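You operate a simulated robot arm through the tools that you are given. There is no shell and no other tool. Be economical: measure what you need, move in short steps, check, and stop when the job is done.

The job below is to be done with a simulated robot arm. You get a single attempt, and the scene is never put back.

JOB
Put the red spool in the green caddy. Press the purple mute key to switch it on. Take the purple memory card and put it on top of the blue spool. Put the teal memory card on top of the grey spool. Put the black tape on the waist-high board of the corner shelving. Open the blue cover. Do these in any order.

The check looks at the end state, three seconds after you hand in, the way a careful person would. Anything else that was tipped, shoved, dropped, spilled or broken makes it a failure. A push-on lid holds only when it is set on centred and level and pressed home; a screw cap is set on level and turned clockwise until tight.

ROBOT AND FRAMES
A 7-joint arm with a two-finger gripper on a trunk, on a base that drives. Base frame: it is fixed to the floor where the robot stands at the start and does not move with it; the origin is under the middle of the robot, x ahead of it, y to its left, z up; the surface under the hand at the start is at about z = 0.73. Units: m, rad, N and s.
With the tool pointing down near the work surface it reaches from about 0.3 to 0.74 m from the robot's upright axis, wherever it stands. Its first joint turns from -2.897 to 2.897 rad. Places, roughly: black tape (6x6x2 cm) [-0.8, -1, 0.9]; blue cover [-0.7, -1.7, 0.8]; blue spool (6x6x4 cm) [-0.9, -3.2, 0.7]; green caddy (28x15x5 cm) [1.3, -2.6, 0.7]; grey spool (6x6x4 cm) [0.6, 0.1, 0.7]; purple memory card (4x1x5 cm) [-1, -1.7, 0.8]; purple mute key [-0.8, -2.3, 0.8]; red spool (6x6x4 cm) [0.5, 0.1, 0.7]; teal memory card (4x1x5 cm) [-1, -1.7, 0.8]; waist-high board of the corner shelving [-1.1, -3.9, 0.9]. Payload 2.94 kg.
The TCP is the grasp point between the finger pads, 0.03 m short of the fingertips. In the tool frame z runs along the fingers and y along their closing line. The gripper opens to 0.138 m. The gripper's body begins 0.109 m behind the TCP.
Orientation is that of the tool frame in the base frame, as [roll, pitch, yaw] about the fixed x, y, z axes, in that order (R = Rz(yaw) Ry(pitch) Rx(roll)). With the fingers straight down and closing along the base's y, the tool's x points along the base's -x, its y along +y and its z along -z.

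CONTROLS
- The arm moves only by the tool jog_arm. Its argument "commands" is a list of rows, each an object (a shift or turn left out is 0, a gripper value left out holds the last) with "delta_pos": the shift along the base's x, y, z in units of 500 mm (1.0 is 500 mm), a list of three; "rot": the turn, a rotation vector about the base's x, y, z in units of 90 degrees (1.0 is 90 degrees), a list of three; "hand": the gripper command, from -1 (shut) to 1 (fully open), values between in proportion. In form: [{"delta_pos": [x, y, z], "rot": [ax, ay, az], "hand": hand}, ...]. A call has 1 to 8 rows; each row is the pose to reach, as a shift and turn from the pose commanded when the call began. A call with a number of a shift or a turn outside -1 to 1 is refused whole. A row lasts 0.2 s, in which the tool goes at most 0.05 m and 0.15 rad; a call with a longer step from one row to the next is refused whole, and so is a gripper value outside its range. Where a pose cannot be reached the arm comes as near as it can. A force on the tool above 40 N (or 10 N above the force at the start of the call, whichever is more), or a blocked arm, ends the call early, and 0.2 s more pass. The fingers move at their own pace and stop on an object; they squeeze with about 23 N. The grip force told is the motor's: it shows also when the fingers shut on nothing. Time passes only in rows, and 0.2 s behind the last, so rows that repeat a pose let the fingers close. The reply holds the time, the measured pose of the TCP, the force on the tool along the base axes, the opening and the grip force, in the units named above and with some noise, with the torque about the TCP (base axes, N m) and any sound that the robot's microphone picked up, and new pictures: "views" is both (left out), scene, wrist or none.
- Cameras (640 x 400 px; columns grow to the right, rows downward): "scene" is now at [-0.0057, 0.1215, 1.3718]; the picture's right is [-0.27, -0.96, 0.00], its down [-0.68, 0.19, -0.71] and it looks along [0.68, -0.19, -0.70] (base axes); focal length 295 px, centre (320, 200). "wrist" rides on the gripper at [0.071, 0.019, -0.146] in the tool frame; the picture's right is [-0.26, 0.97, 0.00], its down [-0.85, -0.23, -0.48] and it looks along [-0.46, -0.12, 0.88] (tool axes); focal length 280 px, centre (320, 200). There is no depth. A picture from a camera that has moved, and an enlarged one, comes with that camera's place and axes in the base frame and with its lens. The place of the scene camera against the robot may be out by one fixed shift of up to 0.018 m in any direction.
- raise_lower(by): slides the trunk up (or, below 0, down) by that many m; the arm and the scene camera ride with it, the base frame stays. It gives what a move gives, with no picture.
- steer(legs): drives the robot by 1 to 6 legs, each [ahead, left, turn to the left] in m, m and rad, along the robot's own axes; the way and the turn of a leg run together, so that a leg with both is an arc; at most 1.5 m and 3.142 rad a leg. The arm and the cameras ride along, it lands a little off, and it stops where it bumps. It gives what a move gives, and a new picture of the scene camera.
- pan_tilt(pan, tilt): turns the head with the scene camera to pan (to the left, within 1.501 rad either way) and tilt (down, from -0.506 to 1.204), counted from straight ahead of the robot. It gives what a move gives, and a new picture of the scene camera.
- zoom(camera, box): a new picture of the part [left, top, right, bottom] of that camera's present view, enlarged. It takes no simulated time.
- close_job(): hands the job in; it is judged then, once.

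Work in short steps. Places have to be worked out from the pictures, the camera data and where the tool is seen: move nearer, look again, correct. Check each grasp and each placing, and mend what went wrong. You have 165 turns and 260 pictures in all, those below and enlarged ones among them. Open the gripper and draw the arm clear of the work before you hand the job in, unless the task says otherwise; then end with one line.

The tools are called after "Request:" by a JSON object that holds its "fn" and its "kwargs". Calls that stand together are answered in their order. jog_arm: Moves the arm, as the interface text tells. Its arguments: {"type":"object","properties":{"commands":{"type":"array","items":{"type":"object","properties":{"delta_pos":{"type":"array","items":{"type":"number"}},"rot":{"type":"array","items":{"type":"number"}},"hand":{"type":"number"}}}},"views":{"type":"string","enum":["both","scene","wrist","none"]}},"required":["commands"]} The other tools are called the same way: raise_lower (by) slides the trunk up or down; steer (legs) drives the base; pan_tilt (pan, tilt) turns the head that bears the scene camera; zoom (camera, box) takes an enlarged picture of a part of a camera's view; close_job () hands the job in.

At the start:

```text
time_s: 0.0
tool_pos: [0.4321, 0.0146, 1.0023]
ee_rot: [3.141, 0.002, 3.14]
ft_force: [-0.4, -0.3, -0.1]
wrist_torque: [0.01, 0.02, 0.03]
grip_width: 0.1382
grasp_force: 0.0
trunk travel left (down, up): [-0.225, 0.229]
robot x, y, heading: [-0.0008, -0.001, 0.004]
head pan, tilt: [-0.274, 0.782]
```

scene: 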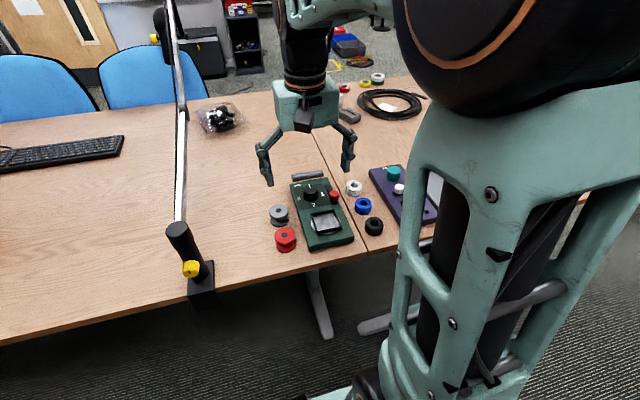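
wrist: 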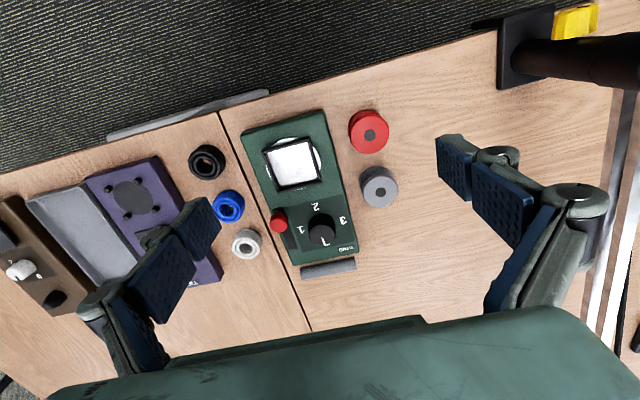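

I place the red spool near (0.473, 0.073) and the grey one near (0.561, 0.075). I'll turn the gripper about -60° so the fingers miss both the device and the grey spool, then move above the red spool to check.

Request:
{"fn": "jog_arm", "kwargs": {"commands": [{"delta_pos": [0.012, 0.017, -0.028], "rot": [0, 0, -0.094]}, {"delta_pos": [0.024, 0.034, -0.056], "rot": [0, 0, -0.188]}, {"delta_pos": [0.036, 0.05, -0.084], "rot": [0, 0, -0.282]}, {"delta_pos": [0.048, 0.067, -0.112], "rot": [0, 0, -0.376]}, {"delta_pos": [0.06, 0.084, -0.14], "rot": [0, 0, -0.47]}, {"delta_pos": [0.072, 0.1, -0.17], "rot": [0, 0, -0.564]}, {"delta_pos": [0.082, 0.117, -0.2], "rot": [0, 0, -0.658]}, {"delta_pos": [0.082, 0.117, -0.2], "rot": [0, 0, -0.658]}], "views": "wrist"}}

Request:
{"fn": "pan_tilt", "kwargs": {"pan": -1.2, "tilt": 0.5}}

```text
time_s: 1.8
tool_pos: [0.4731, 0.0725, 0.9022]
ee_rot: [-3.141, 0.001, 2.107]
ft_force: [-0.3, 0.9, 0.1]
wrist_torque: [0.02, 0.01, -0.02]
grip_width: 0.1379
grasp_force: 0.0
trunk travel left (down, up): [-0.225, 0.229]
robot x, y, heading: [0.0002, -0.0027, -0.003]
head pan, tilt: [-0.274, 0.782]
camera wrist: at [0.4538, 0.1435, 1.0459], right [0.96, 0.27, 0.0], down [0.23, -0.85, 0.48], along [0.13, -0.46, -0.88], focal length 280 px, centre (320, 200)
```

wrist: 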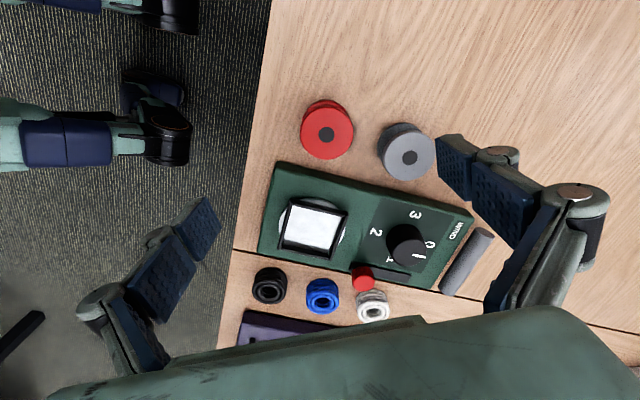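

```text
time_s: 3.0
tool_pos: [0.4727, 0.0724, 0.9017]
ee_rot: [3.141, -0.001, 2.107]
ft_force: [-0.8, -0.3, -0.2]
wrist_torque: [-0.01, 0.0, -0.01]
grip_width: 0.138
grasp_force: 0.0
trunk travel left (down, up): [-0.225, 0.229]
robot x, y, heading: [-0.0002, -0.0003, 0.003]
head pan, tilt: [-1.201, 0.499]
camera scene: at [-0.0511, 0.0588, 1.3963], right [-0.93, -0.36, 0.0], down [-0.17, 0.45, -0.88], along [0.32, -0.82, -0.48], focal length 295 px, centre (320, 200)
```

scene: 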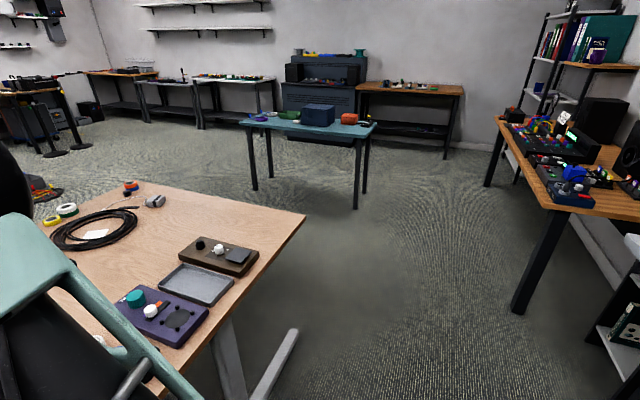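

The red spool's top centre works out at (0.481, 0.0745). I'll narrow the opening to 9 cm and come down to z = 0.768, which leaves the fingertips just above the table.

Request:
{"fn": "jog_arm", "kwargs": {"commands": [{"delta_pos": [0.016, 0.004, 0], "hand": 0.3}, {"delta_pos": [0.016, 0.004, 0], "hand": 0.3}, {"delta_pos": [0.016, 0.004, -0.08], "hand": 0.3}, {"delta_pos": [0.016, 0.004, -0.16], "hand": 0.3}, {"delta_pos": [0.016, 0.004, -0.22], "hand": 0.3}, {"delta_pos": [0.016, 0.004, -0.268], "hand": 0.3}, {"delta_pos": [0.016, 0.004, -0.268], "hand": 0.3}], "views": "wrist"}}

```text
time_s: 4.6
tool_pos: [0.4815, 0.0736, 0.7687]
ee_rot: [-3.14, 0.0, 2.109]
ft_force: [-0.7, 0.4, 0.1]
wrist_torque: [-0.04, -0.03, 0.01]
grip_width: 0.0897
grasp_force: 0.1
trunk travel left (down, up): [-0.225, 0.229]
robot x, y, heading: [0.0022, 0.0003, 0.0]
head pan, tilt: [-1.201, 0.499]
camera wrist: at [0.462, 0.1453, 0.9132], right [0.96, 0.27, 0.0], down [0.24, -0.85, 0.48], along [0.13, -0.46, -0.88], focal length 280 px, centre (320, 200)
```

wrist: 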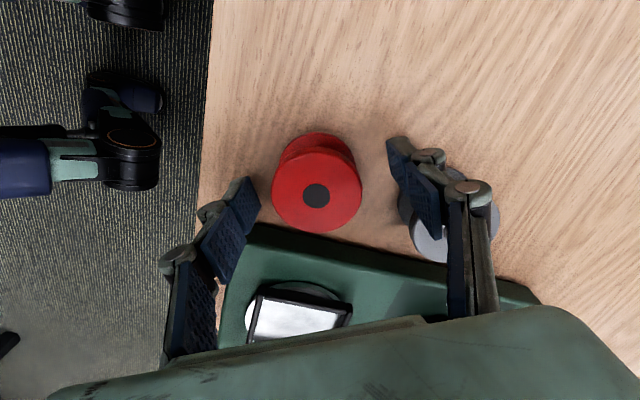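

The spool sits centred between the fingers, so I close on it.

Request:
{"fn": "jog_arm", "kwargs": {"commands": [{"hand": -1}, {"hand": -1}, {"hand": -1}, {"hand": -1}], "views": "wrist"}}

```text
time_s: 5.6
tool_pos: [0.4819, 0.0759, 0.7678]
ee_rot: [-3.141, 0.0, 2.108]
ft_force: [-0.6, -0.6, 0.8]
wrist_torque: [0.01, -0.03, -0.05]
grip_width: 0.0523
grasp_force: 23.2
trunk travel left (down, up): [-0.225, 0.229]
robot x, y, heading: [0.0037, -0.001, -0.001]
head pan, tilt: [-1.201, 0.499]
camera wrist: at [0.462, 0.1453, 0.9135], right [0.96, 0.27, 0.0], down [0.24, -0.85, 0.48], along [0.13, -0.46, -0.88], focal length 280 px, centre (320, 200)
```

wrist: 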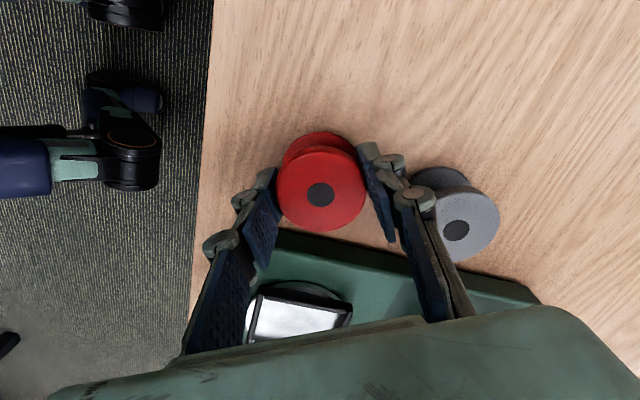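

Grip is solid at 0.052 m. I lift about 0.25 m before driving.

Request:
{"fn": "jog_arm", "kwargs": {"commands": [{"delta_pos": [0, 0, 0.08], "hand": -1}, {"delta_pos": [0, 0, 0.17], "hand": -1}, {"delta_pos": [0, 0, 0.26], "hand": -1}, {"delta_pos": [0, 0, 0.35], "hand": -1}, {"delta_pos": [0, 0, 0.44], "hand": -1}, {"delta_pos": [0, 0, 0.5], "hand": -1}], "views": "none"}}

Request:
{"fn": "steer", "kwargs": {"legs": [[-0.25, 0, 0], [0, -1.5, 0]]}}

```text
time_s: 7.0
tool_pos: [0.4792, 0.0735, 1.0194]
ee_rot: [3.141, 0.001, 2.108]
ft_force: [0.1, 0.3, -0.6]
wrist_torque: [-0.01, -0.02, 0.06]
grip_width: 0.0526
grasp_force: 23.5
trunk travel left (down, up): [-0.225, 0.229]
robot x, y, heading: [-0.0014, 0.0005, -0.001]
head pan, tilt: [-1.201, 0.499]
```

```text
time_s: 21.9
tool_pos: [0.2073, -1.4677, 1.0185]
ee_rot: [-3.141, 0.001, 2.073]
ft_force: [-0.6, 0.3, -1.1]
wrist_torque: [0.0, 0.01, -0.02]
grip_width: 0.0526
grasp_force: 22.9
trunk travel left (down, up): [-0.225, 0.229]
robot x, y, heading: [-0.2749, -1.5247, -0.034]
head pan, tilt: [-1.201, 0.499]
camera scene: at [-0.3242, -1.4645, 1.3963], right [-0.94, -0.33, 0.0], down [-0.16, 0.45, -0.88], along [0.29, -0.83, -0.48], focal length 295 px, centre (320, 200)
```

scene: 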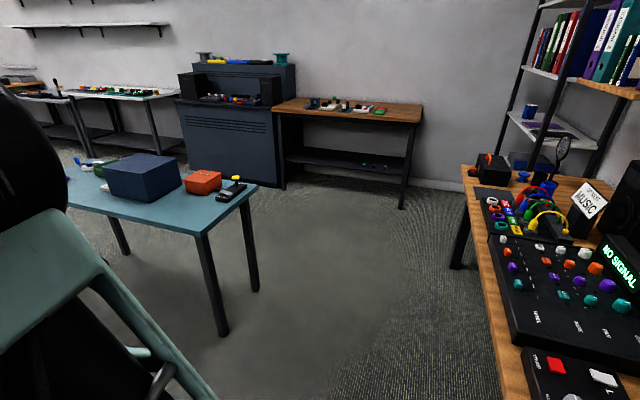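

The teal table's near edge is at about y = -2.2. I'll drive ahead along it, then turn right to face it.

Request:
{"fn": "steer", "kwargs": {"legs": [[1.4, 0.0, 0.034], [0, 0, -1.57]]}}

Request:
{"fn": "pan_tilt", "kwargs": {"pan": 0.0, "tilt": 0.6}}

```text
time_s: 32.8
tool_pos: [1.1779, -2.0329, 1.0177]
ee_rot: [-3.141, -0.001, 0.506]
ft_force: [0.1, -0.5, -0.2]
wrist_torque: [0.0, 0.0, 0.01]
grip_width: 0.0528
grasp_force: 22.7
trunk travel left (down, up): [-0.225, 0.229]
robot x, y, heading: [1.1195, -1.5508, -1.605]
head pan, tilt: [-1.201, 0.499]
camera scene: at [1.165, -1.496, 1.3963], right [-0.33, 0.94, 0.0], down [0.45, 0.16, -0.88], along [-0.83, -0.29, -0.48], focal length 295 px, centre (320, 200)
```

scene: 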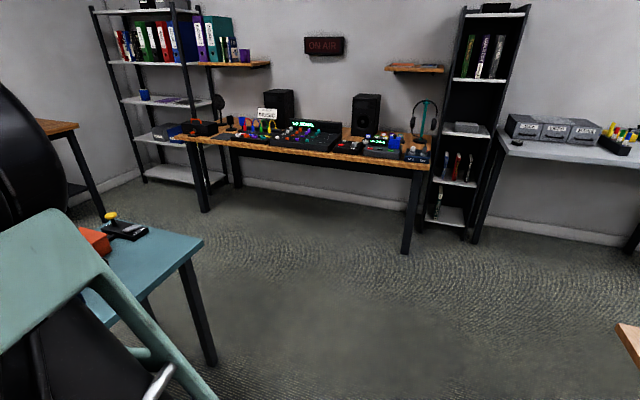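

```text
time_s: 34.2
tool_pos: [1.1781, -2.033, 1.0194]
ee_rot: [-3.14, -0.001, 0.505]
ft_force: [0.4, -0.2, -1.3]
wrist_torque: [-0.02, -0.01, 0.04]
grip_width: 0.0526
grasp_force: 23.1
trunk travel left (down, up): [-0.225, 0.229]
robot x, y, heading: [1.1168, -1.5475, -1.598]
head pan, tilt: [0.0, 0.6]
camera scene: at [1.2481, -1.554, 1.3873], right [-1.0, 0.03, 0.0], down [0.02, 0.56, -0.83], along [-0.03, -0.82, -0.56], focal length 295 px, centre (320, 200)
```

scene: 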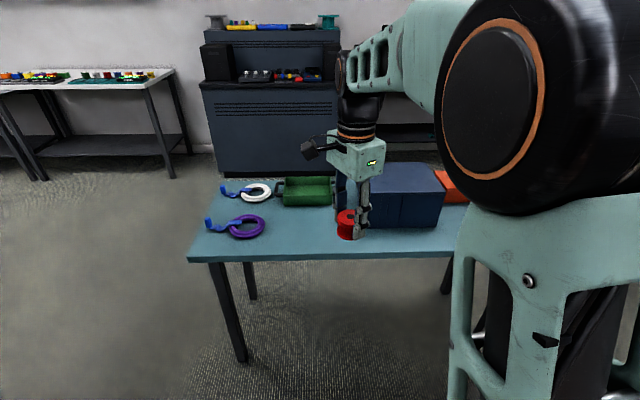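

I see the green caddy near (1.26, -2.57), deep on the table. I'll edge closer with a shift to the left, then inspect it.

Request:
{"fn": "steer", "kwargs": {"legs": [[0.3, 0.16, 0.03]]}}

Request:
{"fn": "zoom", "kwargs": {"camera": "scene", "box": [200, 150, 460, 310]}}

```text
time_s: 36.4
tool_pos: [1.3385, -2.3262, 1.0175]
ee_rot: [3.141, 0.0, 0.532]
ft_force: [0.7, 0.2, -1.0]
wrist_torque: [0.03, 0.01, 0.01]
grip_width: 0.0527
grasp_force: 22.9
trunk travel left (down, up): [-0.225, 0.229]
robot x, y, heading: [1.2658, -1.8427, -1.579]
head pan, tilt: [0.0, 0.6]
camera scene: at [1.3977, -1.8455, 1.3873], right [-1.0, 0.01, 0.0], down [0.0, 0.56, -0.83], along [-0.01, -0.82, -0.56], focal length 295 px, centre (320, 200)
```

scene: 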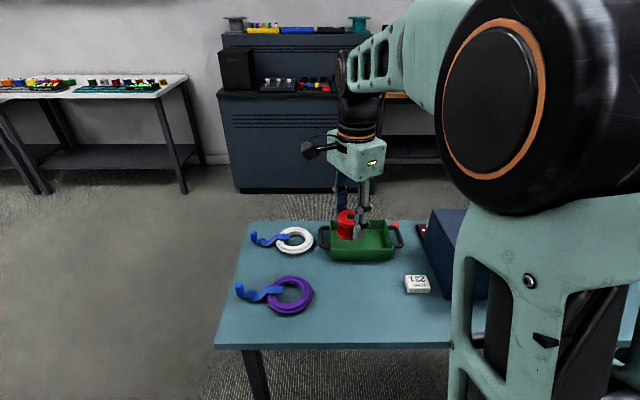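

```text
2.46 times, centred on (330, 230) of scene
camera zoom: at [1.3977, -1.8455, 1.3873], right [-1.0, 0.01, 0.0], down [0.0, 0.56, -0.83], along [-0.01, -0.82, -0.56], focal length 726 px, centre (295, 126)
```

zoom: 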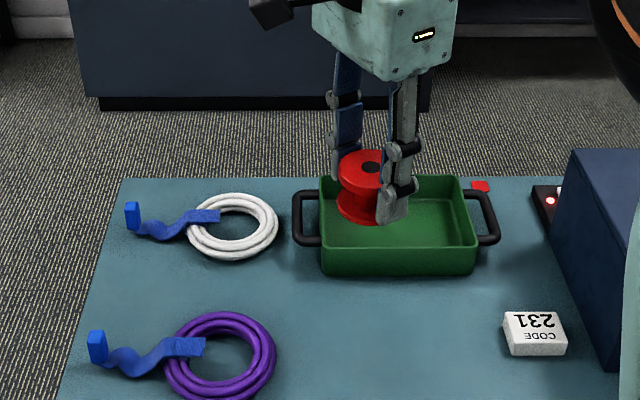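

The caddy is empty, centred near (1.25, -2.56). I'll move above it and turn the closing line along the caddy's long side.

Request:
{"fn": "jog_arm", "kwargs": {"commands": [{"delta_pos": [-0.025, -0.063, 0], "rot": [0, 0, 0.094], "hand": -1}, {"delta_pos": [-0.05, -0.126, 0], "rot": [0, 0, 0.188], "hand": -1}, {"delta_pos": [-0.075, -0.189, 0], "rot": [0, 0, 0.282], "hand": -1}, {"delta_pos": [-0.1, -0.252, 0], "rot": [0, 0, 0.376], "hand": -1}, {"delta_pos": [-0.125, -0.315, 0], "rot": [0, 0, 0.47], "hand": -1}, {"delta_pos": [-0.15, -0.38, 0], "rot": [0, 0, 0.564], "hand": -1}, {"delta_pos": [-0.177, -0.445, 0], "rot": [0, 0, 0.658], "hand": -1}, {"delta_pos": [-0.177, -0.445, -0.06], "rot": [0, 0, 0.658], "hand": -1}]}}

```text
time_s: 38.1
tool_pos: [1.2492, -2.5394, 0.9853]
ee_rot: [-3.14, -0.002, 1.566]
ft_force: [0.1, -0.1, -0.6]
wrist_torque: [0.0, 0.0, -0.02]
grip_width: 0.0524
grasp_force: 23.1
out of reach, approached as far as the arm can: row 7, 8
trunk travel left (down, up): [-0.225, 0.229]
robot x, y, heading: [1.2673, -1.8422, -1.574]
head pan, tilt: [0.0, 0.6]
camera scene: at [1.3976, -1.8455, 1.3872], right [-1.0, 0.01, 0.0], down [0.0, 0.56, -0.83], along [-0.01, -0.82, -0.57], focal length 295 px, centre (320, 200)
camera wrist: at [1.2692, -2.469, 1.1307], right [0.96, -0.27, 0.0], down [-0.23, -0.85, 0.47], along [-0.13, -0.46, -0.88], focal length 280 px, centre (320, 200)
```

scene: 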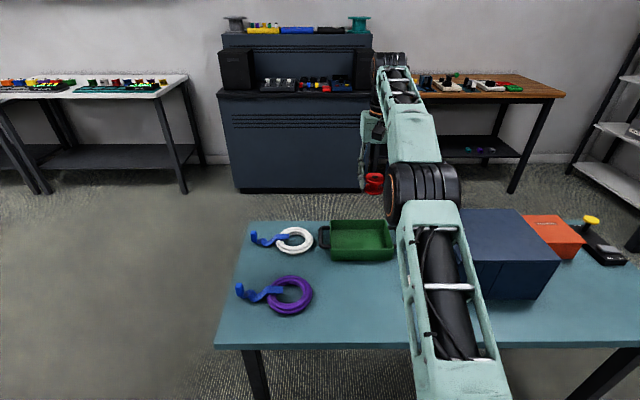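
wrist: 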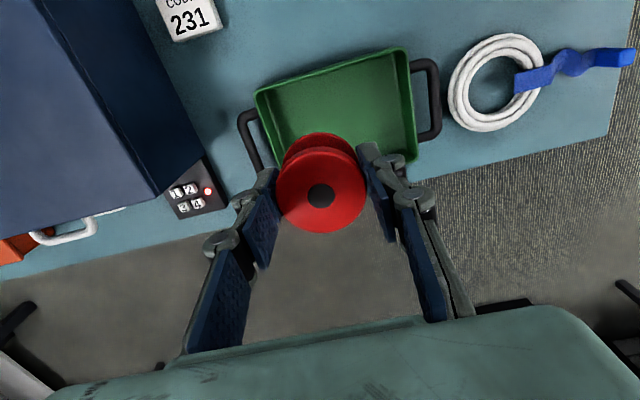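

The caddy centre computes to (1.266, -2.55) and the spool is nearly over it. I'll shift +1.5 cm in x, descend most of the way and re-check.

Request:
{"fn": "jog_arm", "kwargs": {"commands": [{"delta_pos": [0.03, -0.004, -0.08], "hand": -1}, {"delta_pos": [0.03, -0.008, -0.16], "hand": -1}, {"delta_pos": [0.03, -0.01, -0.24], "hand": -1}, {"delta_pos": [0.03, -0.01, -0.32], "hand": -1}, {"delta_pos": [0.03, -0.01, -0.39], "hand": -1}]}}

```text
time_s: 39.4
tool_pos: [1.2647, -2.544, 0.7906]
ee_rot: [-3.141, 0.0, 1.563]
ft_force: [-0.2, -0.4, -0.1]
wrist_torque: [0.0, 0.0, -0.01]
grip_width: 0.0527
grasp_force: 23.2
trunk travel left (down, up): [-0.225, 0.229]
robot x, y, heading: [1.2687, -1.848, -1.583]
head pan, tilt: [0.0, 0.6]
camera scene: at [1.3976, -1.8455, 1.3873], right [-1.0, 0.01, 0.0], down [0.0, 0.56, -0.83], along [-0.01, -0.82, -0.56], focal length 295 px, centre (320, 200)
camera wrist: at [1.2849, -2.473, 0.9354], right [0.96, -0.27, 0.0], down [-0.24, -0.85, 0.48], along [-0.13, -0.46, -0.88], focal length 280 px, centre (320, 200)
```

scene: 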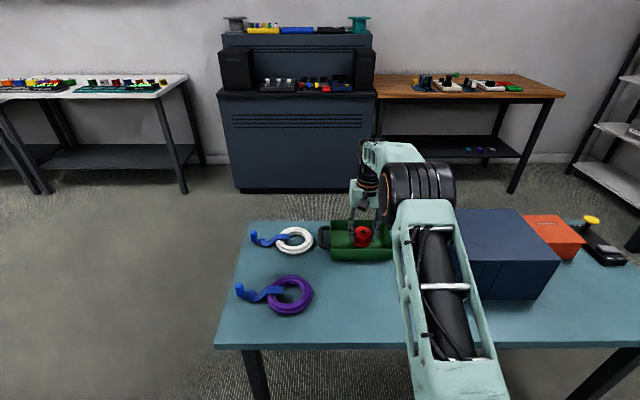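
wrist: 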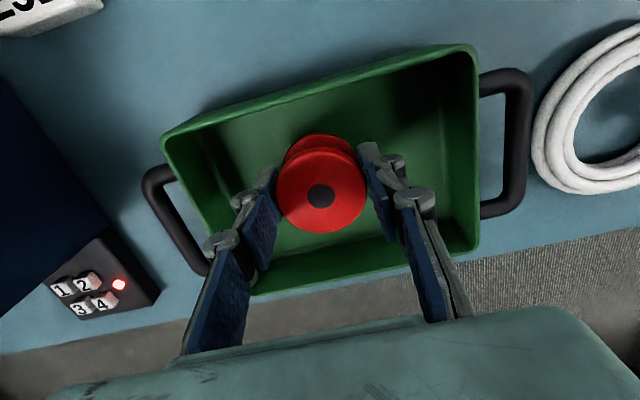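

The spool is well inside the caddy walls. I'll ease down with small steps until it touches the floor.

Request:
{"fn": "jog_arm", "kwargs": {"commands": [{"delta_pos": [0, 0, -0.03], "hand": -1}, {"delta_pos": [0, 0, -0.05], "hand": -1}, {"delta_pos": [0, 0, -0.066], "hand": -1}, {"delta_pos": [0, 0, -0.08], "hand": -1}], "views": "none"}}

```text
time_s: 40.4
tool_pos: [1.2653, -2.5462, 0.7552]
ee_rot: [3.141, 0.008, 1.565]
ft_force: [-0.1, -1.2, 27.9]
wrist_torque: [0.27, 0.04, -0.01]
grip_width: 0.0527
grasp_force: 23.5
trunk travel left (down, up): [-0.225, 0.229]
robot x, y, heading: [1.2699, -1.8464, -1.576]
head pan, tilt: [0.0, 0.6]
```

The spool has touched the floor at z ≈ 0.755. I release it and check.

Request:
{"fn": "jog_arm", "kwargs": {"commands": [{"delta_pos": [0, 0, 0.008], "hand": 0.2}, {"delta_pos": [0, 0, 0.008], "hand": 0.2}, {"delta_pos": [0, 0, 0.05], "hand": 0.2}, {"delta_pos": [0, 0, 0.14], "hand": 0.2}, {"delta_pos": [0, 0, 0.23], "hand": 0.2}, {"delta_pos": [0, 0, 0.32], "hand": 0.2}, {"delta_pos": [0, 0, 0.41], "hand": 0.2}, {"delta_pos": [0, 0, 0.5], "hand": 0.2}], "views": "wrist"}}

```text
time_s: 42.1
tool_pos: [1.2667, -2.5397, 0.988]
ee_rot: [3.141, 0.001, 1.563]
ft_force: [0.2, 0.2, -0.3]
wrist_torque: [-0.04, -0.06, -0.02]
grip_width: 0.083
grasp_force: 0.1
out of reach, approached as far as the arm can: row 8
trunk travel left (down, up): [-0.225, 0.229]
robot x, y, heading: [1.2654, -1.8458, -1.578]
head pan, tilt: [0.0, 0.6]
camera wrist: at [1.2859, -2.4685, 1.1338], right [0.96, -0.27, 0.0], down [-0.24, -0.85, 0.48], along [-0.13, -0.46, -0.88], focal length 280 px, centre (320, 200)
```

wrist: 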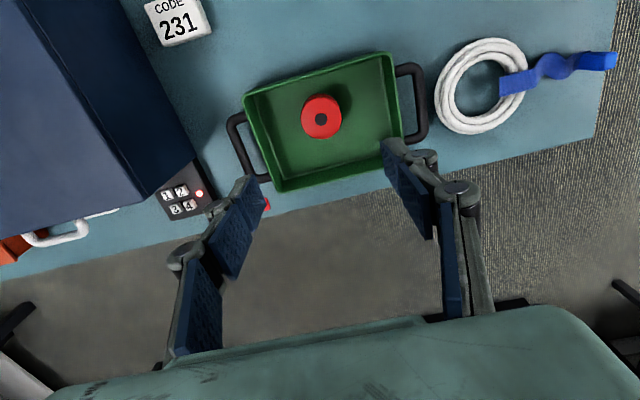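

The red spool sits in the caddy. I'll pull the arm in, back out, and head for the mixer table on the west side.

Request:
{"fn": "jog_arm", "kwargs": {"commands": [{"delta_pos": [0, 0.09, 0.02]}, {"delta_pos": [0, 0.18, 0.04]}, {"delta_pos": [0, 0.27, 0.06]}, {"delta_pos": [0, 0.36, 0.08]}, {"delta_pos": [0, 0.45, 0.1]}, {"delta_pos": [0, 0.5, 0.1]}], "views": "none"}}

Request:
{"fn": "steer", "kwargs": {"legs": [[-0.3, 0, 0], [0, -1.2, 0], [0, 0, -1.57]]}}

Request:
{"fn": "pan_tilt", "kwargs": {"pan": 0.4, "tilt": 0.45}}

Request:
{"fn": "pan_tilt", "kwargs": {"pan": -0.5, "tilt": 0.45}}

```text
time_s: 43.5
tool_pos: [1.2674, -2.288, 1.036]
ee_rot: [3.141, -0.001, 1.562]
ft_force: [0.0, -0.3, -0.3]
wrist_torque: [0.01, 0.0, 0.02]
grip_width: 0.0828
grasp_force: 0.0
trunk travel left (down, up): [-0.225, 0.229]
robot x, y, heading: [1.2684, -1.8452, -1.578]
head pan, tilt: [0.0, 0.6]
```

```text
time_s: 59.5
tool_pos: [-0.3464, -1.5406, 1.0363]
ee_rot: [-3.141, 0.001, 0.009]
ft_force: [0.0, -0.5, -0.2]
wrist_torque: [0.02, 0.01, -0.02]
grip_width: 0.0827
grasp_force: 0.0
trunk travel left (down, up): [-0.225, 0.229]
robot x, y, heading: [0.0961, -1.5351, -3.131]
head pan, tilt: [0.0, 0.6]
camera scene: at [0.0858, -1.6598, 1.3873], right [-0.01, 1.0, 0.0], down [0.56, 0.01, -0.83], along [-0.83, -0.01, -0.56], focal length 295 px, centre (320, 200)
```

scene: 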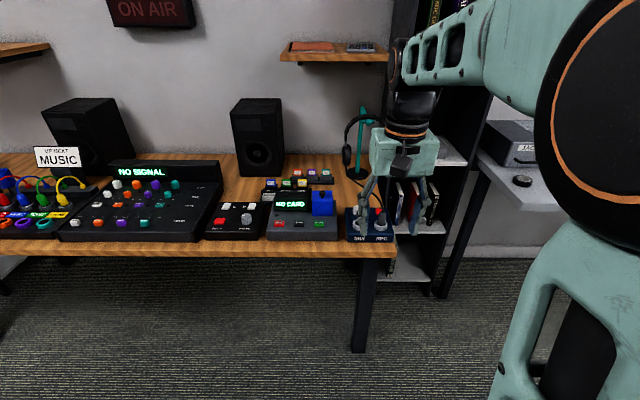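

```text
time_s: 60.4
tool_pos: [-0.3469, -1.5405, 1.0368]
ee_rot: [-3.141, -0.001, 0.009]
ft_force: [-1.2, -0.2, 0.2]
wrist_torque: [0.0, 0.02, -0.02]
grip_width: 0.0826
grasp_force: 0.0
trunk travel left (down, up): [-0.225, 0.229]
robot x, y, heading: [0.096, -1.5311, -3.135]
head pan, tilt: [0.4, 0.45]
camera scene: at [0.0899, -1.6954, 1.4008], right [-0.4, 0.92, 0.0], down [0.4, 0.17, -0.9], along [-0.83, -0.36, -0.44], focal length 295 px, centre (320, 200)
```

scene: 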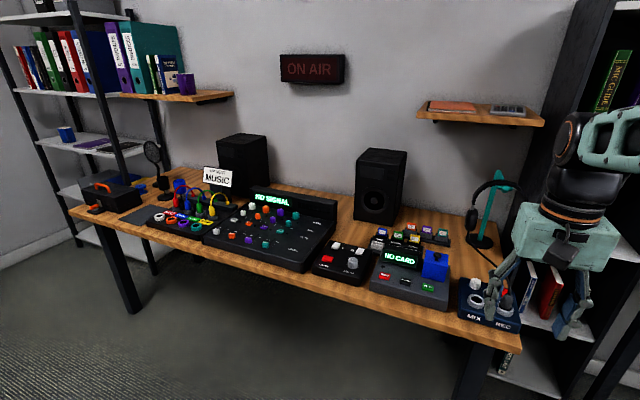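

```text
time_s: 61.6
tool_pos: [-0.3462, -1.541, 1.0365]
ee_rot: [3.141, -0.001, 0.01]
ft_force: [-0.1, 0.6, -0.1]
wrist_torque: [0.02, 0.02, -0.01]
grip_width: 0.0828
grasp_force: 0.0
trunk travel left (down, up): [-0.225, 0.229]
robot x, y, heading: [0.1016, -1.5335, -3.132]
head pan, tilt: [-0.499, 0.45]
camera scene: at [0.0931, -1.6158, 1.4008], right [0.47, 0.88, 0.0], down [0.38, -0.2, -0.9], along [-0.79, 0.42, -0.44], focal length 295 px, centre (320, 200)
```

scene: 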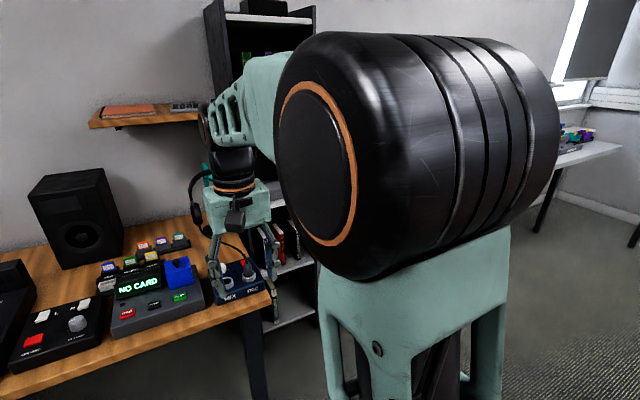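

The "NO CARD" recorder has the blue cover, with the memory cards in racks behind it. I'll drive closer to face it.

Request:
{"fn": "steer", "kwargs": {"legs": [[0.25, 0.17, 0]]}}

Request:
{"fn": "pan_tilt", "kwargs": {"pan": 0.0, "tilt": 0.85}}

Request:
{"fn": "jog_arm", "kwargs": {"commands": [{"delta_pos": [0, 0, 0.02]}], "views": "wrist"}}

```text
time_s: 63.7
tool_pos: [-0.5928, -1.7162, 1.0361]
ee_rot: [-3.141, 0.0, 0.01]
ft_force: [-0.2, -0.5, 0.1]
wrist_torque: [-0.01, 0.01, 0.01]
grip_width: 0.0828
grasp_force: 0.1
trunk travel left (down, up): [-0.225, 0.229]
robot x, y, heading: [-0.1451, -1.709, -3.129]
head pan, tilt: [-0.499, 0.45]
camera scene: at [-0.1524, -1.7895, 1.4008], right [0.47, 0.88, 0.0], down [0.38, -0.2, -0.9], along [-0.8, 0.42, -0.44], focal length 295 px, centre (320, 200)
```

scene: 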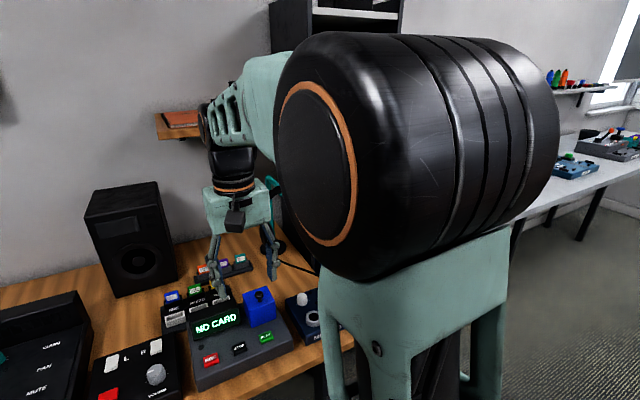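

```text
time_s: 64.6
tool_pos: [-0.5919, -1.7167, 1.0367]
ee_rot: [-3.14, 0.0, 0.01]
ft_force: [0.1, 0.0, 0.2]
wrist_torque: [0.01, -0.03, 0.01]
grip_width: 0.083
grasp_force: 0.1
trunk travel left (down, up): [-0.225, 0.229]
robot x, y, heading: [-0.1531, -1.7028, -3.128]
head pan, tilt: [0.0, 0.85]
camera scene: at [-0.1494, -1.8334, 1.3664], right [-0.01, 1.0, 0.0], down [0.75, 0.01, -0.66], along [-0.66, -0.01, -0.75], focal length 295 px, centre (320, 200)
```

scene: 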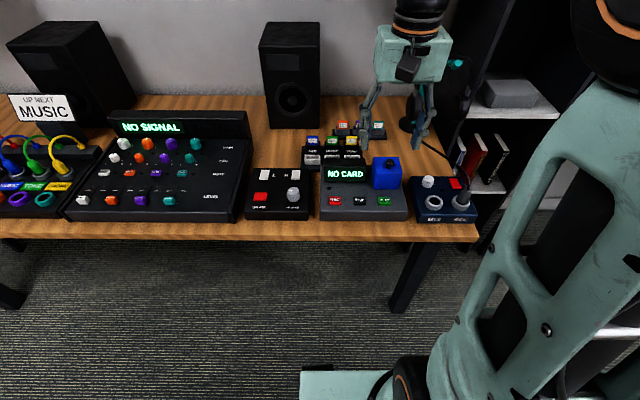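

```text
time_s: 65.0
tool_pos: [-0.5922, -1.717, 1.0477]
ee_rot: [3.14, -0.001, 0.012]
ft_force: [0.4, 0.3, -0.1]
wrist_torque: [-0.03, 0.03, -0.02]
grip_width: 0.0828
grasp_force: 0.0
trunk travel left (down, up): [-0.225, 0.229]
robot x, y, heading: [-0.148, -1.7079, -3.127]
head pan, tilt: [0.0, 0.85]
camera wrist: at [-0.5209, -1.7343, 1.1917], right [-0.25, -0.97, 0.0], down [-0.85, 0.22, 0.48], along [-0.46, 0.12, -0.88], focal length 280 px, centre (320, 200)
```

wrist: 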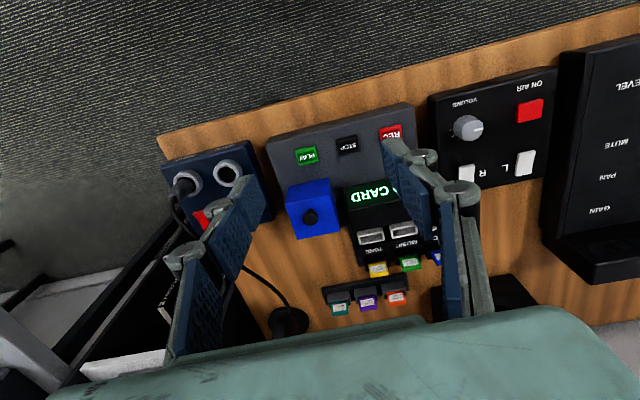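

I zoom both views onto the recorder and card racks.

Request:
{"fn": "zoom", "kwargs": {"camera": "wrist", "box": [250, 120, 460, 330]}}

Request:
{"fn": "zoom", "kwargs": {"camera": "scene", "box": [290, 110, 430, 225]}}

```text
1.90 times, centred on (355, 225) of wrist
camera zoom: at [-0.5209, -1.7343, 1.1917], right [-0.25, -0.97, 0.0], down [-0.85, 0.22, 0.48], along [-0.46, 0.12, -0.88], focal length 534 px, centre (253, 152)
```

zoom: 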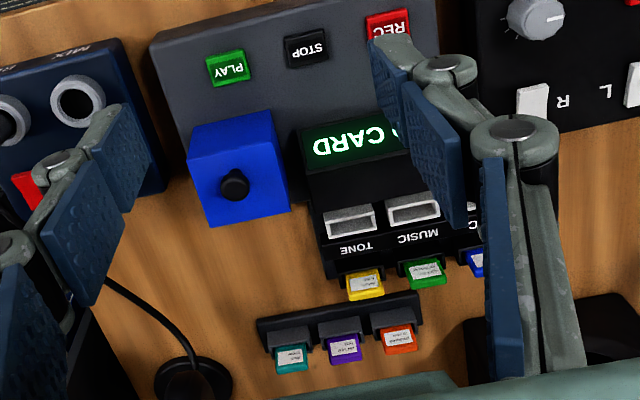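

```text
3.48 times, centred on (360, 168) of scene
camera zoom: at [-0.1493, -1.8335, 1.3664], right [-0.01, 1.0, 0.0], down [0.75, 0.01, -0.66], along [-0.66, -0.01, -0.75], focal length 1026 px, centre (181, 313)
```

zoom: 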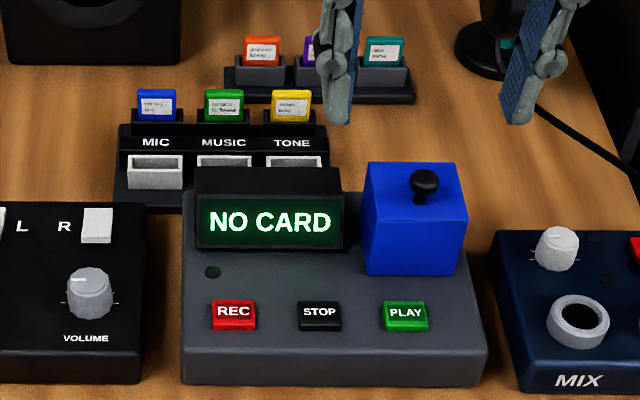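

I zoom tightly on the blue cover to find its hinge.

Request:
{"fn": "zoom", "kwargs": {"camera": "wrist", "box": [270, 160, 360, 250]}}

Request:
{"fn": "zoom", "kwargs": {"camera": "scene", "box": [355, 140, 420, 205]}}

```text
4.44 times, centred on (315, 205) of wrist
camera zoom: at [-0.5209, -1.7343, 1.1917], right [-0.25, -0.97, 0.0], down [-0.85, 0.22, 0.48], along [-0.46, 0.12, -0.88], focal length 1246 px, centre (342, 178)
```

zoom: 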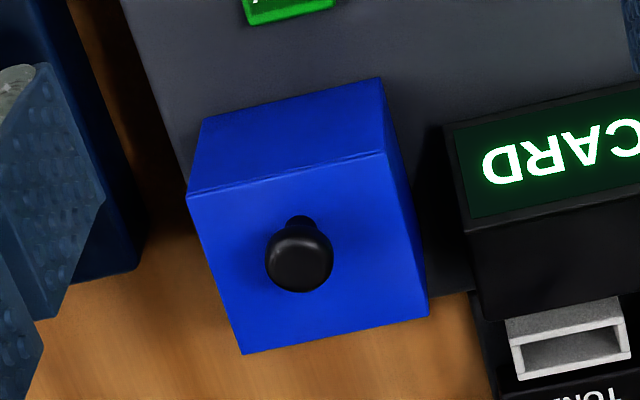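

```text
6.15 times, centred on (388, 172) of scene
camera zoom: at [-0.1493, -1.8335, 1.3664], right [-0.01, 1.0, 0.0], down [0.75, 0.01, -0.66], along [-0.66, -0.01, -0.75], focal length 1816 px, centre (-95, 369)
```

zoom: 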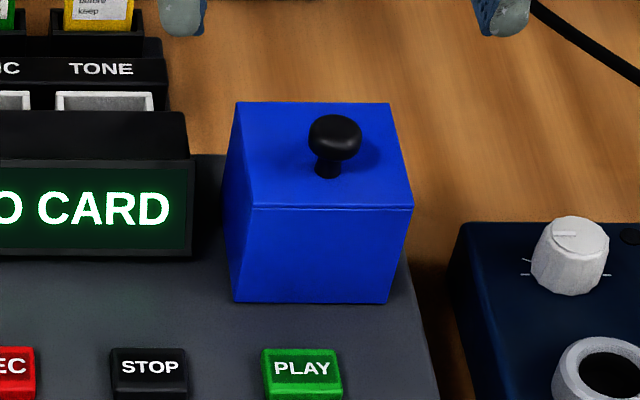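

The cover is a thin lid on a 6.5 cm box, and its knob sits toward the front, so the hinge is probably at the back. I triangulate the knob at about (-0.714, -1.669, 0.87). I'll move above it with a 5 cm opening.

Request:
{"fn": "jog_arm", "kwargs": {"commands": [{"delta_pos": [-0.05, 0.02, -0.04], "hand": -0.27}, {"delta_pos": [-0.1, 0.04, -0.08], "hand": -0.27}, {"delta_pos": [-0.15, 0.06, -0.12], "hand": -0.27}, {"delta_pos": [-0.2, 0.08, -0.17], "hand": -0.27}, {"delta_pos": [-0.244, 0.096, -0.236], "hand": -0.27}, {"delta_pos": [-0.244, 0.096, -0.236], "hand": -0.27}]}}

Request:
{"fn": "zoom", "kwargs": {"camera": "scene", "box": [340, 80, 460, 220]}}

```text
time_s: 66.4
tool_pos: [-0.7163, -1.6663, 0.9283]
ee_rot: [-3.141, -0.001, 0.009]
ft_force: [0.3, -0.2, -0.1]
wrist_torque: [0.01, -0.02, -0.02]
grip_width: 0.0505
grasp_force: 0.0
trunk travel left (down, up): [-0.225, 0.229]
robot x, y, heading: [-0.1487, -1.709, -3.126]
head pan, tilt: [0.0, 0.85]
camera scene: at [-0.1495, -1.8334, 1.3664], right [-0.01, 1.0, 0.0], down [0.75, 0.01, -0.66], along [-0.66, -0.01, -0.75], focal length 295 px, centre (320, 200)
camera wrist: at [-0.6452, -1.684, 1.0734], right [-0.25, -0.97, 0.0], down [-0.85, 0.22, 0.48], along [-0.46, 0.12, -0.88], focal length 280 px, centre (320, 200)
```

scene: 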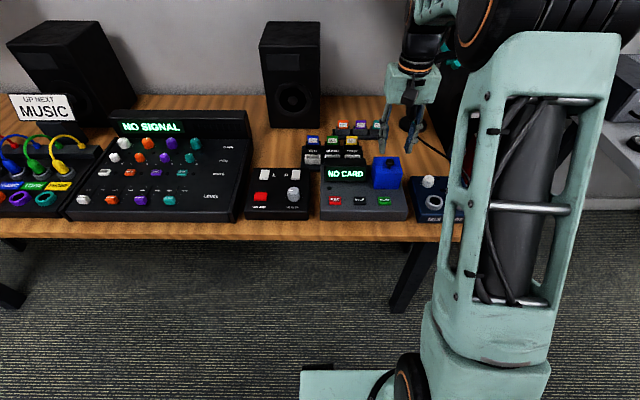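
wrist: 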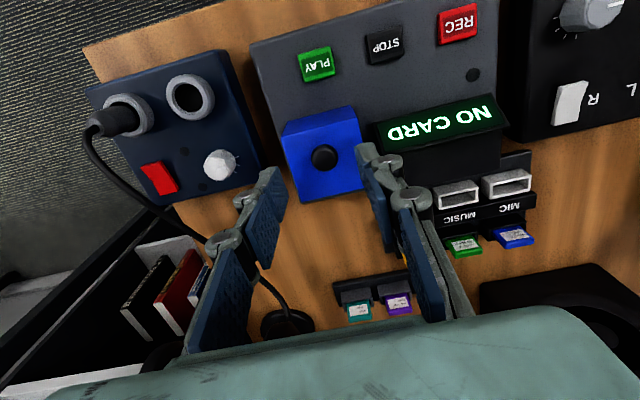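

```text
2.86 times, centred on (400, 150) of scene
camera zoom: at [-0.1495, -1.8334, 1.3664], right [-0.01, 1.0, 0.0], down [0.75, 0.01, -0.66], along [-0.66, -0.01, -0.75], focal length 843 px, centre (91, 343)
```

zoom: 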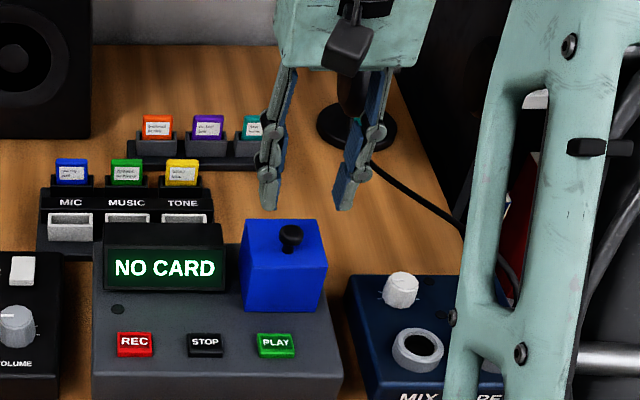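

The knob is confirmed at (-0.7155, -1.669), nearly under the TCP. I descend to z ≈ 0.879 and pinch it.

Request:
{"fn": "jog_arm", "kwargs": {"commands": [{"delta_pos": [0.002, -0.004, -0.05]}, {"delta_pos": [0.002, -0.004, -0.098]}, {"delta_pos": [0.002, -0.004, -0.098], "hand": -1}, {"delta_pos": [0.002, -0.004, -0.098], "hand": -1}, {"delta_pos": [0.002, -0.004, -0.098], "hand": -1}], "views": "wrist"}}

```text
time_s: 67.6
tool_pos: [-0.7149, -1.668, 0.8808]
ee_rot: [3.141, 0.0, 0.01]
ft_force: [-1.8, 3.2, -0.4]
wrist_torque: [0.08, 0.11, -0.02]
grip_width: 0.0209
grasp_force: 45.3
trunk travel left (down, up): [-0.225, 0.229]
robot x, y, heading: [-0.15, -1.7096, -3.131]
head pan, tilt: [0.0, 0.85]
camera wrist: at [-0.6433, -1.6863, 1.0255], right [-0.25, -0.97, 0.0], down [-0.85, 0.22, 0.48], along [-0.46, 0.12, -0.88], focal length 280 px, centre (320, 200)
```

wrist: 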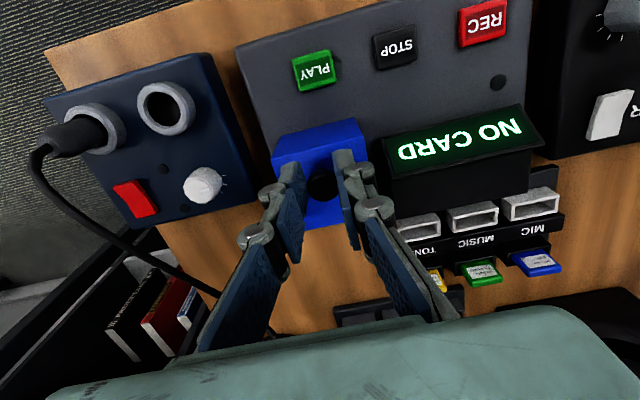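

The knob is gripped at 0.021 m. I'll try lifting along the arc of a back hinge by about 20°, watching the force.

Request:
{"fn": "jog_arm", "kwargs": {"commands": [{"delta_pos": [-0.004, 0, 0.009], "rot": [0, -0.04, 0], "hand": -1}, {"delta_pos": [-0.01, 0, 0.017], "rot": [0, -0.08, 0], "hand": -1}, {"delta_pos": [-0.016, 0, 0.024], "rot": [0, -0.13, 0], "hand": -1}, {"delta_pos": [-0.023, 0, 0.031], "rot": [0, -0.17, 0], "hand": -1}]}}

Request:
{"fn": "zoom", "kwargs": {"camera": "scene", "box": [350, 110, 440, 200]}}

```text
time_s: 68.6
tool_pos: [-0.7268, -1.6673, 0.8931]
ee_rot: [3.14, -0.265, 0.01]
ft_force: [-11.4, 8.2, -10.2]
wrist_torque: [0.25, 1.06, 0.0]
grip_width: 0.0178
grasp_force: 43.3
trunk travel left (down, up): [-0.225, 0.229]
robot x, y, heading: [-0.1506, -1.7088, -3.13]
head pan, tilt: [0.0, 0.85]
camera scene: at [-0.1512, -1.8325, 1.3665], right [-0.01, 1.0, 0.0], down [0.75, 0.01, -0.66], along [-0.66, -0.01, -0.75], focal length 295 px, centre (320, 200)
camera wrist: at [-0.6969, -1.6864, 1.0518], right [-0.24, -0.97, -0.07], down [-0.95, 0.22, 0.24], along [-0.21, 0.12, -0.97], focal length 280 px, centre (320, 200)
```

scene: 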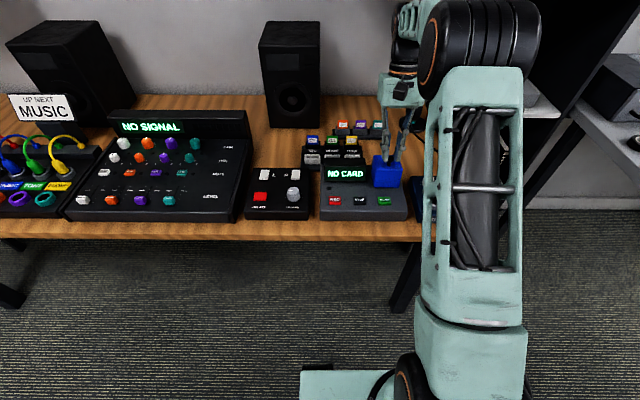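
wrist: 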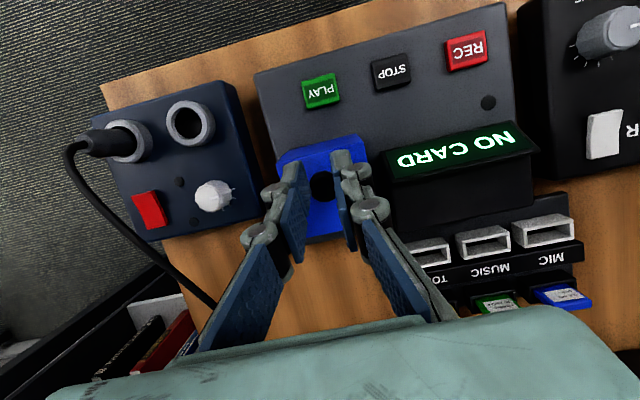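

```text
4.44 times, centred on (395, 155) of scene
camera zoom: at [-0.1512, -1.8325, 1.3665], right [-0.01, 1.0, 0.0], down [0.75, 0.01, -0.66], along [-0.66, -0.01, -0.75], focal length 1311 px, centre (-13, 400)
```

zoom: 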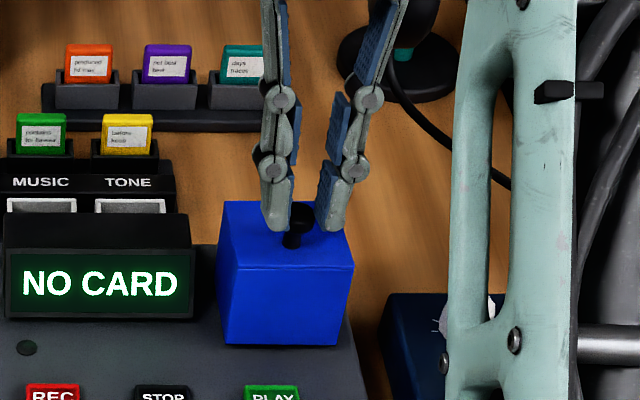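

The force rose, so I check closely whether the lid moved.

Request:
{"fn": "zoom", "kwargs": {"camera": "wrist", "box": [250, 110, 400, 250]}}

Request:
{"fn": "zoom", "kwargs": {"camera": "scene", "box": [365, 140, 410, 195]}}

```text
2.86 times, centred on (325, 180) of wrist
camera zoom: at [-0.6969, -1.6864, 1.0518], right [-0.24, -0.97, -0.07], down [-0.95, 0.22, 0.24], along [-0.21, 0.12, -0.97], focal length 801 px, centre (306, 257)
```

zoom: 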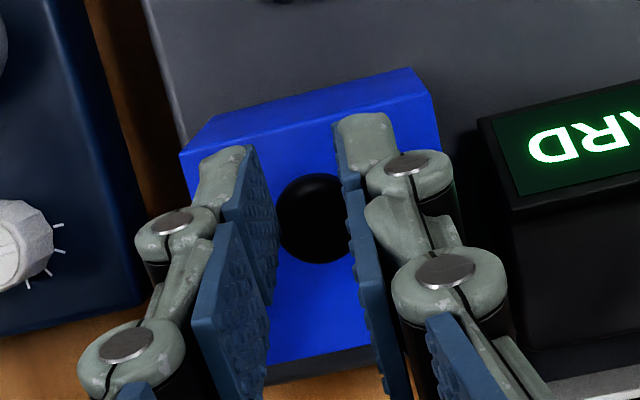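

```text
7.27 times, centred on (388, 168) of scene
camera zoom: at [-0.1512, -1.8325, 1.3665], right [-0.01, 1.0, 0.0], down [0.75, 0.01, -0.66], along [-0.66, -0.01, -0.75], focal length 2146 px, centre (-171, 436)
```

zoom: 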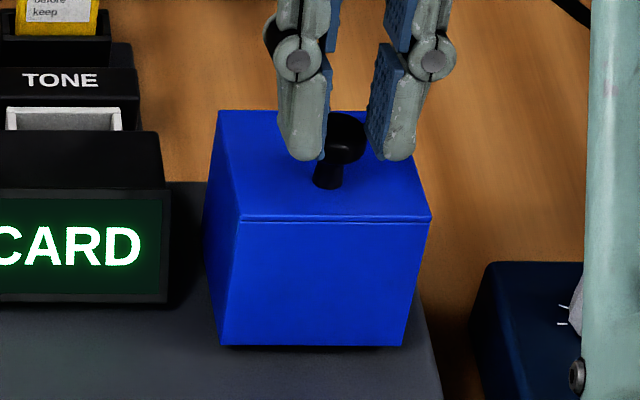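

The front bottom edge of the blue cube has lifted. So the whole cube is the cover, hinged at its lower back edge. I'll release, straighten the tool and regrip lower, then follow the proper larger arc.

Request:
{"fn": "jog_arm", "kwargs": {"commands": [{"delta_pos": [0, 0, 0], "hand": -0.4}, {"delta_pos": [0, 0, 0.01], "hand": -0.4}, {"delta_pos": [0.01, 0, 0.01], "rot": [0, 0.085, 0], "hand": -0.4}, {"delta_pos": [0.021, 0, 0.01], "rot": [0, 0.17, 0], "hand": -0.4}, {"delta_pos": [0.021, 0, 0.01], "rot": [0, 0.17, 0], "hand": -0.4}], "views": "wrist"}}

```text
time_s: 69.8
tool_pos: [-0.714, -1.6703, 0.9003]
ee_rot: [3.141, 0.001, 0.011]
ft_force: [-0.5, 0.0, 0.2]
wrist_torque: [0.01, -0.03, -0.02]
grip_width: 0.0415
grasp_force: 0.1
trunk travel left (down, up): [-0.225, 0.229]
robot x, y, heading: [-0.1498, -1.7056, -3.128]
head pan, tilt: [0.0, 0.85]
camera wrist: at [-0.6428, -1.6881, 1.0452], right [-0.25, -0.97, 0.0], down [-0.85, 0.22, 0.48], along [-0.46, 0.12, -0.88], focal length 280 px, centre (320, 200)
```

wrist: 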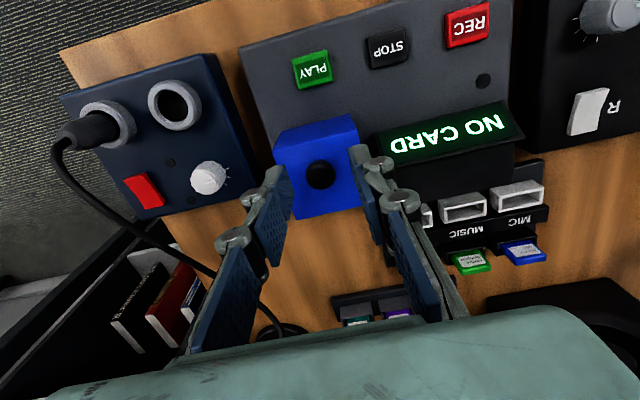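

The cover fell shut again, with the knob at (-0.716, -1.669). I regrip it lower.

Request:
{"fn": "jog_arm", "kwargs": {"commands": [{"delta_pos": [-0.003, 0, -0.02]}, {"delta_pos": [-0.003, 0, -0.046]}, {"delta_pos": [-0.003, 0, -0.046], "hand": -1}, {"delta_pos": [-0.003, 0, -0.046], "hand": -1}, {"delta_pos": [-0.003, 0, -0.046], "hand": -1}], "views": "none"}}

Request:
{"fn": "jog_arm", "kwargs": {"commands": [{"delta_pos": [-0.015, 0, 0.007], "rot": [0, -0.04, 0], "hand": -1}, {"delta_pos": [-0.031, 0, 0.014], "rot": [0, -0.08, 0], "hand": -1}, {"delta_pos": [-0.047, 0, 0.019], "rot": [0, -0.12, 0], "hand": -1}, {"delta_pos": [-0.063, 0, 0.023], "rot": [0, -0.16, 0], "hand": -1}, {"delta_pos": [-0.08, 0, 0.025], "rot": [0, -0.2, 0], "hand": -1}, {"delta_pos": [-0.097, 0, 0.026], "rot": [0, -0.22, 0], "hand": -1}]}}

```text
time_s: 71.0
tool_pos: [-0.7164, -1.6689, 0.8771]
ee_rot: [-3.141, 0.001, 0.01]
ft_force: [-1.0, 5.0, -2.4]
wrist_torque: [0.18, 0.0, -0.03]
grip_width: 0.0204
grasp_force: 45.2
trunk travel left (down, up): [-0.225, 0.229]
robot x, y, heading: [-0.151, -1.7037, -3.133]
head pan, tilt: [0.0, 0.85]
```

```text
time_s: 72.4
tool_pos: [-0.7643, -1.6685, 0.8905]
ee_rot: [3.139, -0.35, 0.009]
ft_force: [14.1, 11.2, -3.6]
wrist_torque: [0.26, -1.49, 0.04]
grip_width: 0.0208
grasp_force: 45.1
trunk travel left (down, up): [-0.225, 0.229]
robot x, y, heading: [-0.1507, -1.7075, -3.13]
head pan, tilt: [0.0, 0.85]
camera scene: at [-0.1486, -1.8323, 1.3666], right [-0.01, 1.0, 0.0], down [0.75, 0.01, -0.66], along [-0.66, -0.01, -0.75], focal length 295 px, centre (320, 200)
camera wrist: at [-0.7462, -1.6863, 1.0507], right [-0.24, -0.97, -0.09], down [-0.96, 0.22, 0.16], along [-0.13, 0.12, -0.98], focal length 280 px, centre (320, 200)
```

scene: 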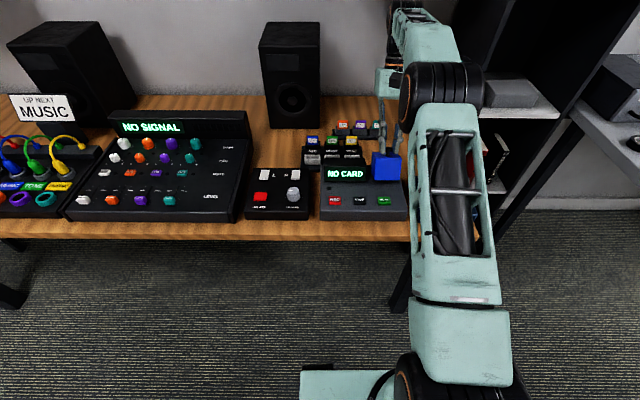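
wrist: 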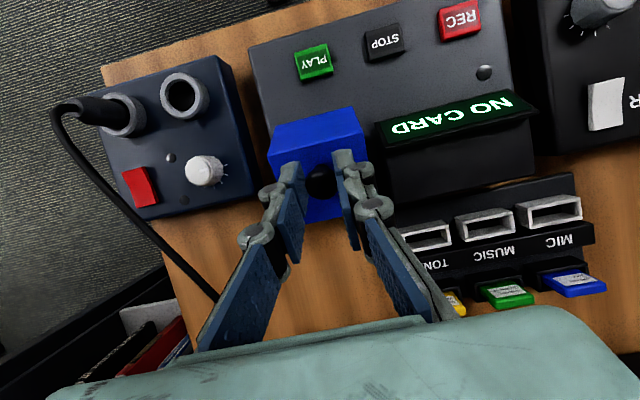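

Opening seems under way. I zoom to check the angle.

Request:
{"fn": "zoom", "kwargs": {"camera": "scene", "box": [355, 110, 425, 195]}}

Request:
{"fn": "zoom", "kwargs": {"camera": "wrist", "box": [250, 90, 400, 240]}}

```text
4.71 times, centred on (390, 152) of scene
camera zoom: at [-0.1486, -1.8323, 1.3666], right [-0.01, 1.0, 0.0], down [0.75, 0.01, -0.66], along [-0.66, -0.01, -0.75], focal length 1388 px, centre (-9, 424)
```

zoom: 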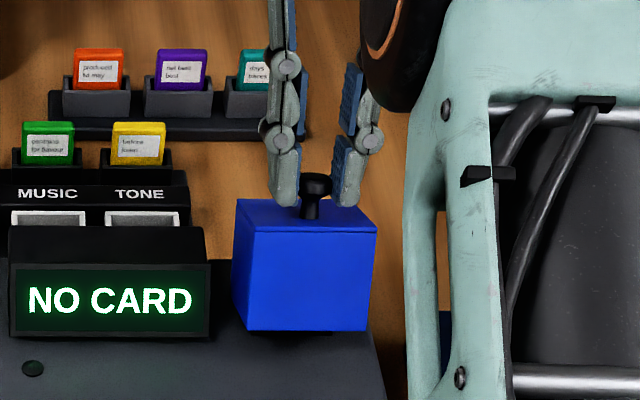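

```text
2.67 times, centred on (325, 165) of wrist
camera zoom: at [-0.7462, -1.6863, 1.0507], right [-0.24, -0.97, -0.09], down [-0.96, 0.22, 0.16], along [-0.13, 0.12, -0.98], focal length 748 px, centre (307, 293)
```

zoom: 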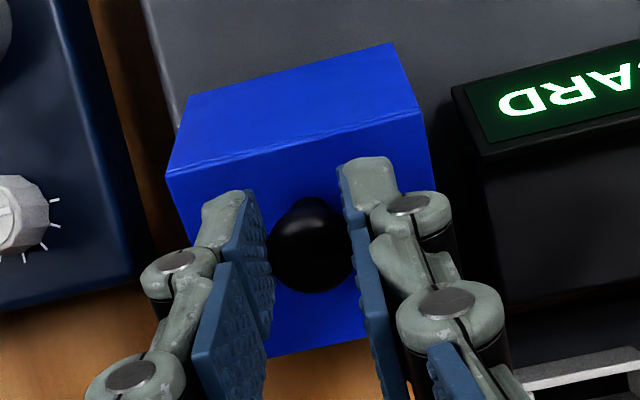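

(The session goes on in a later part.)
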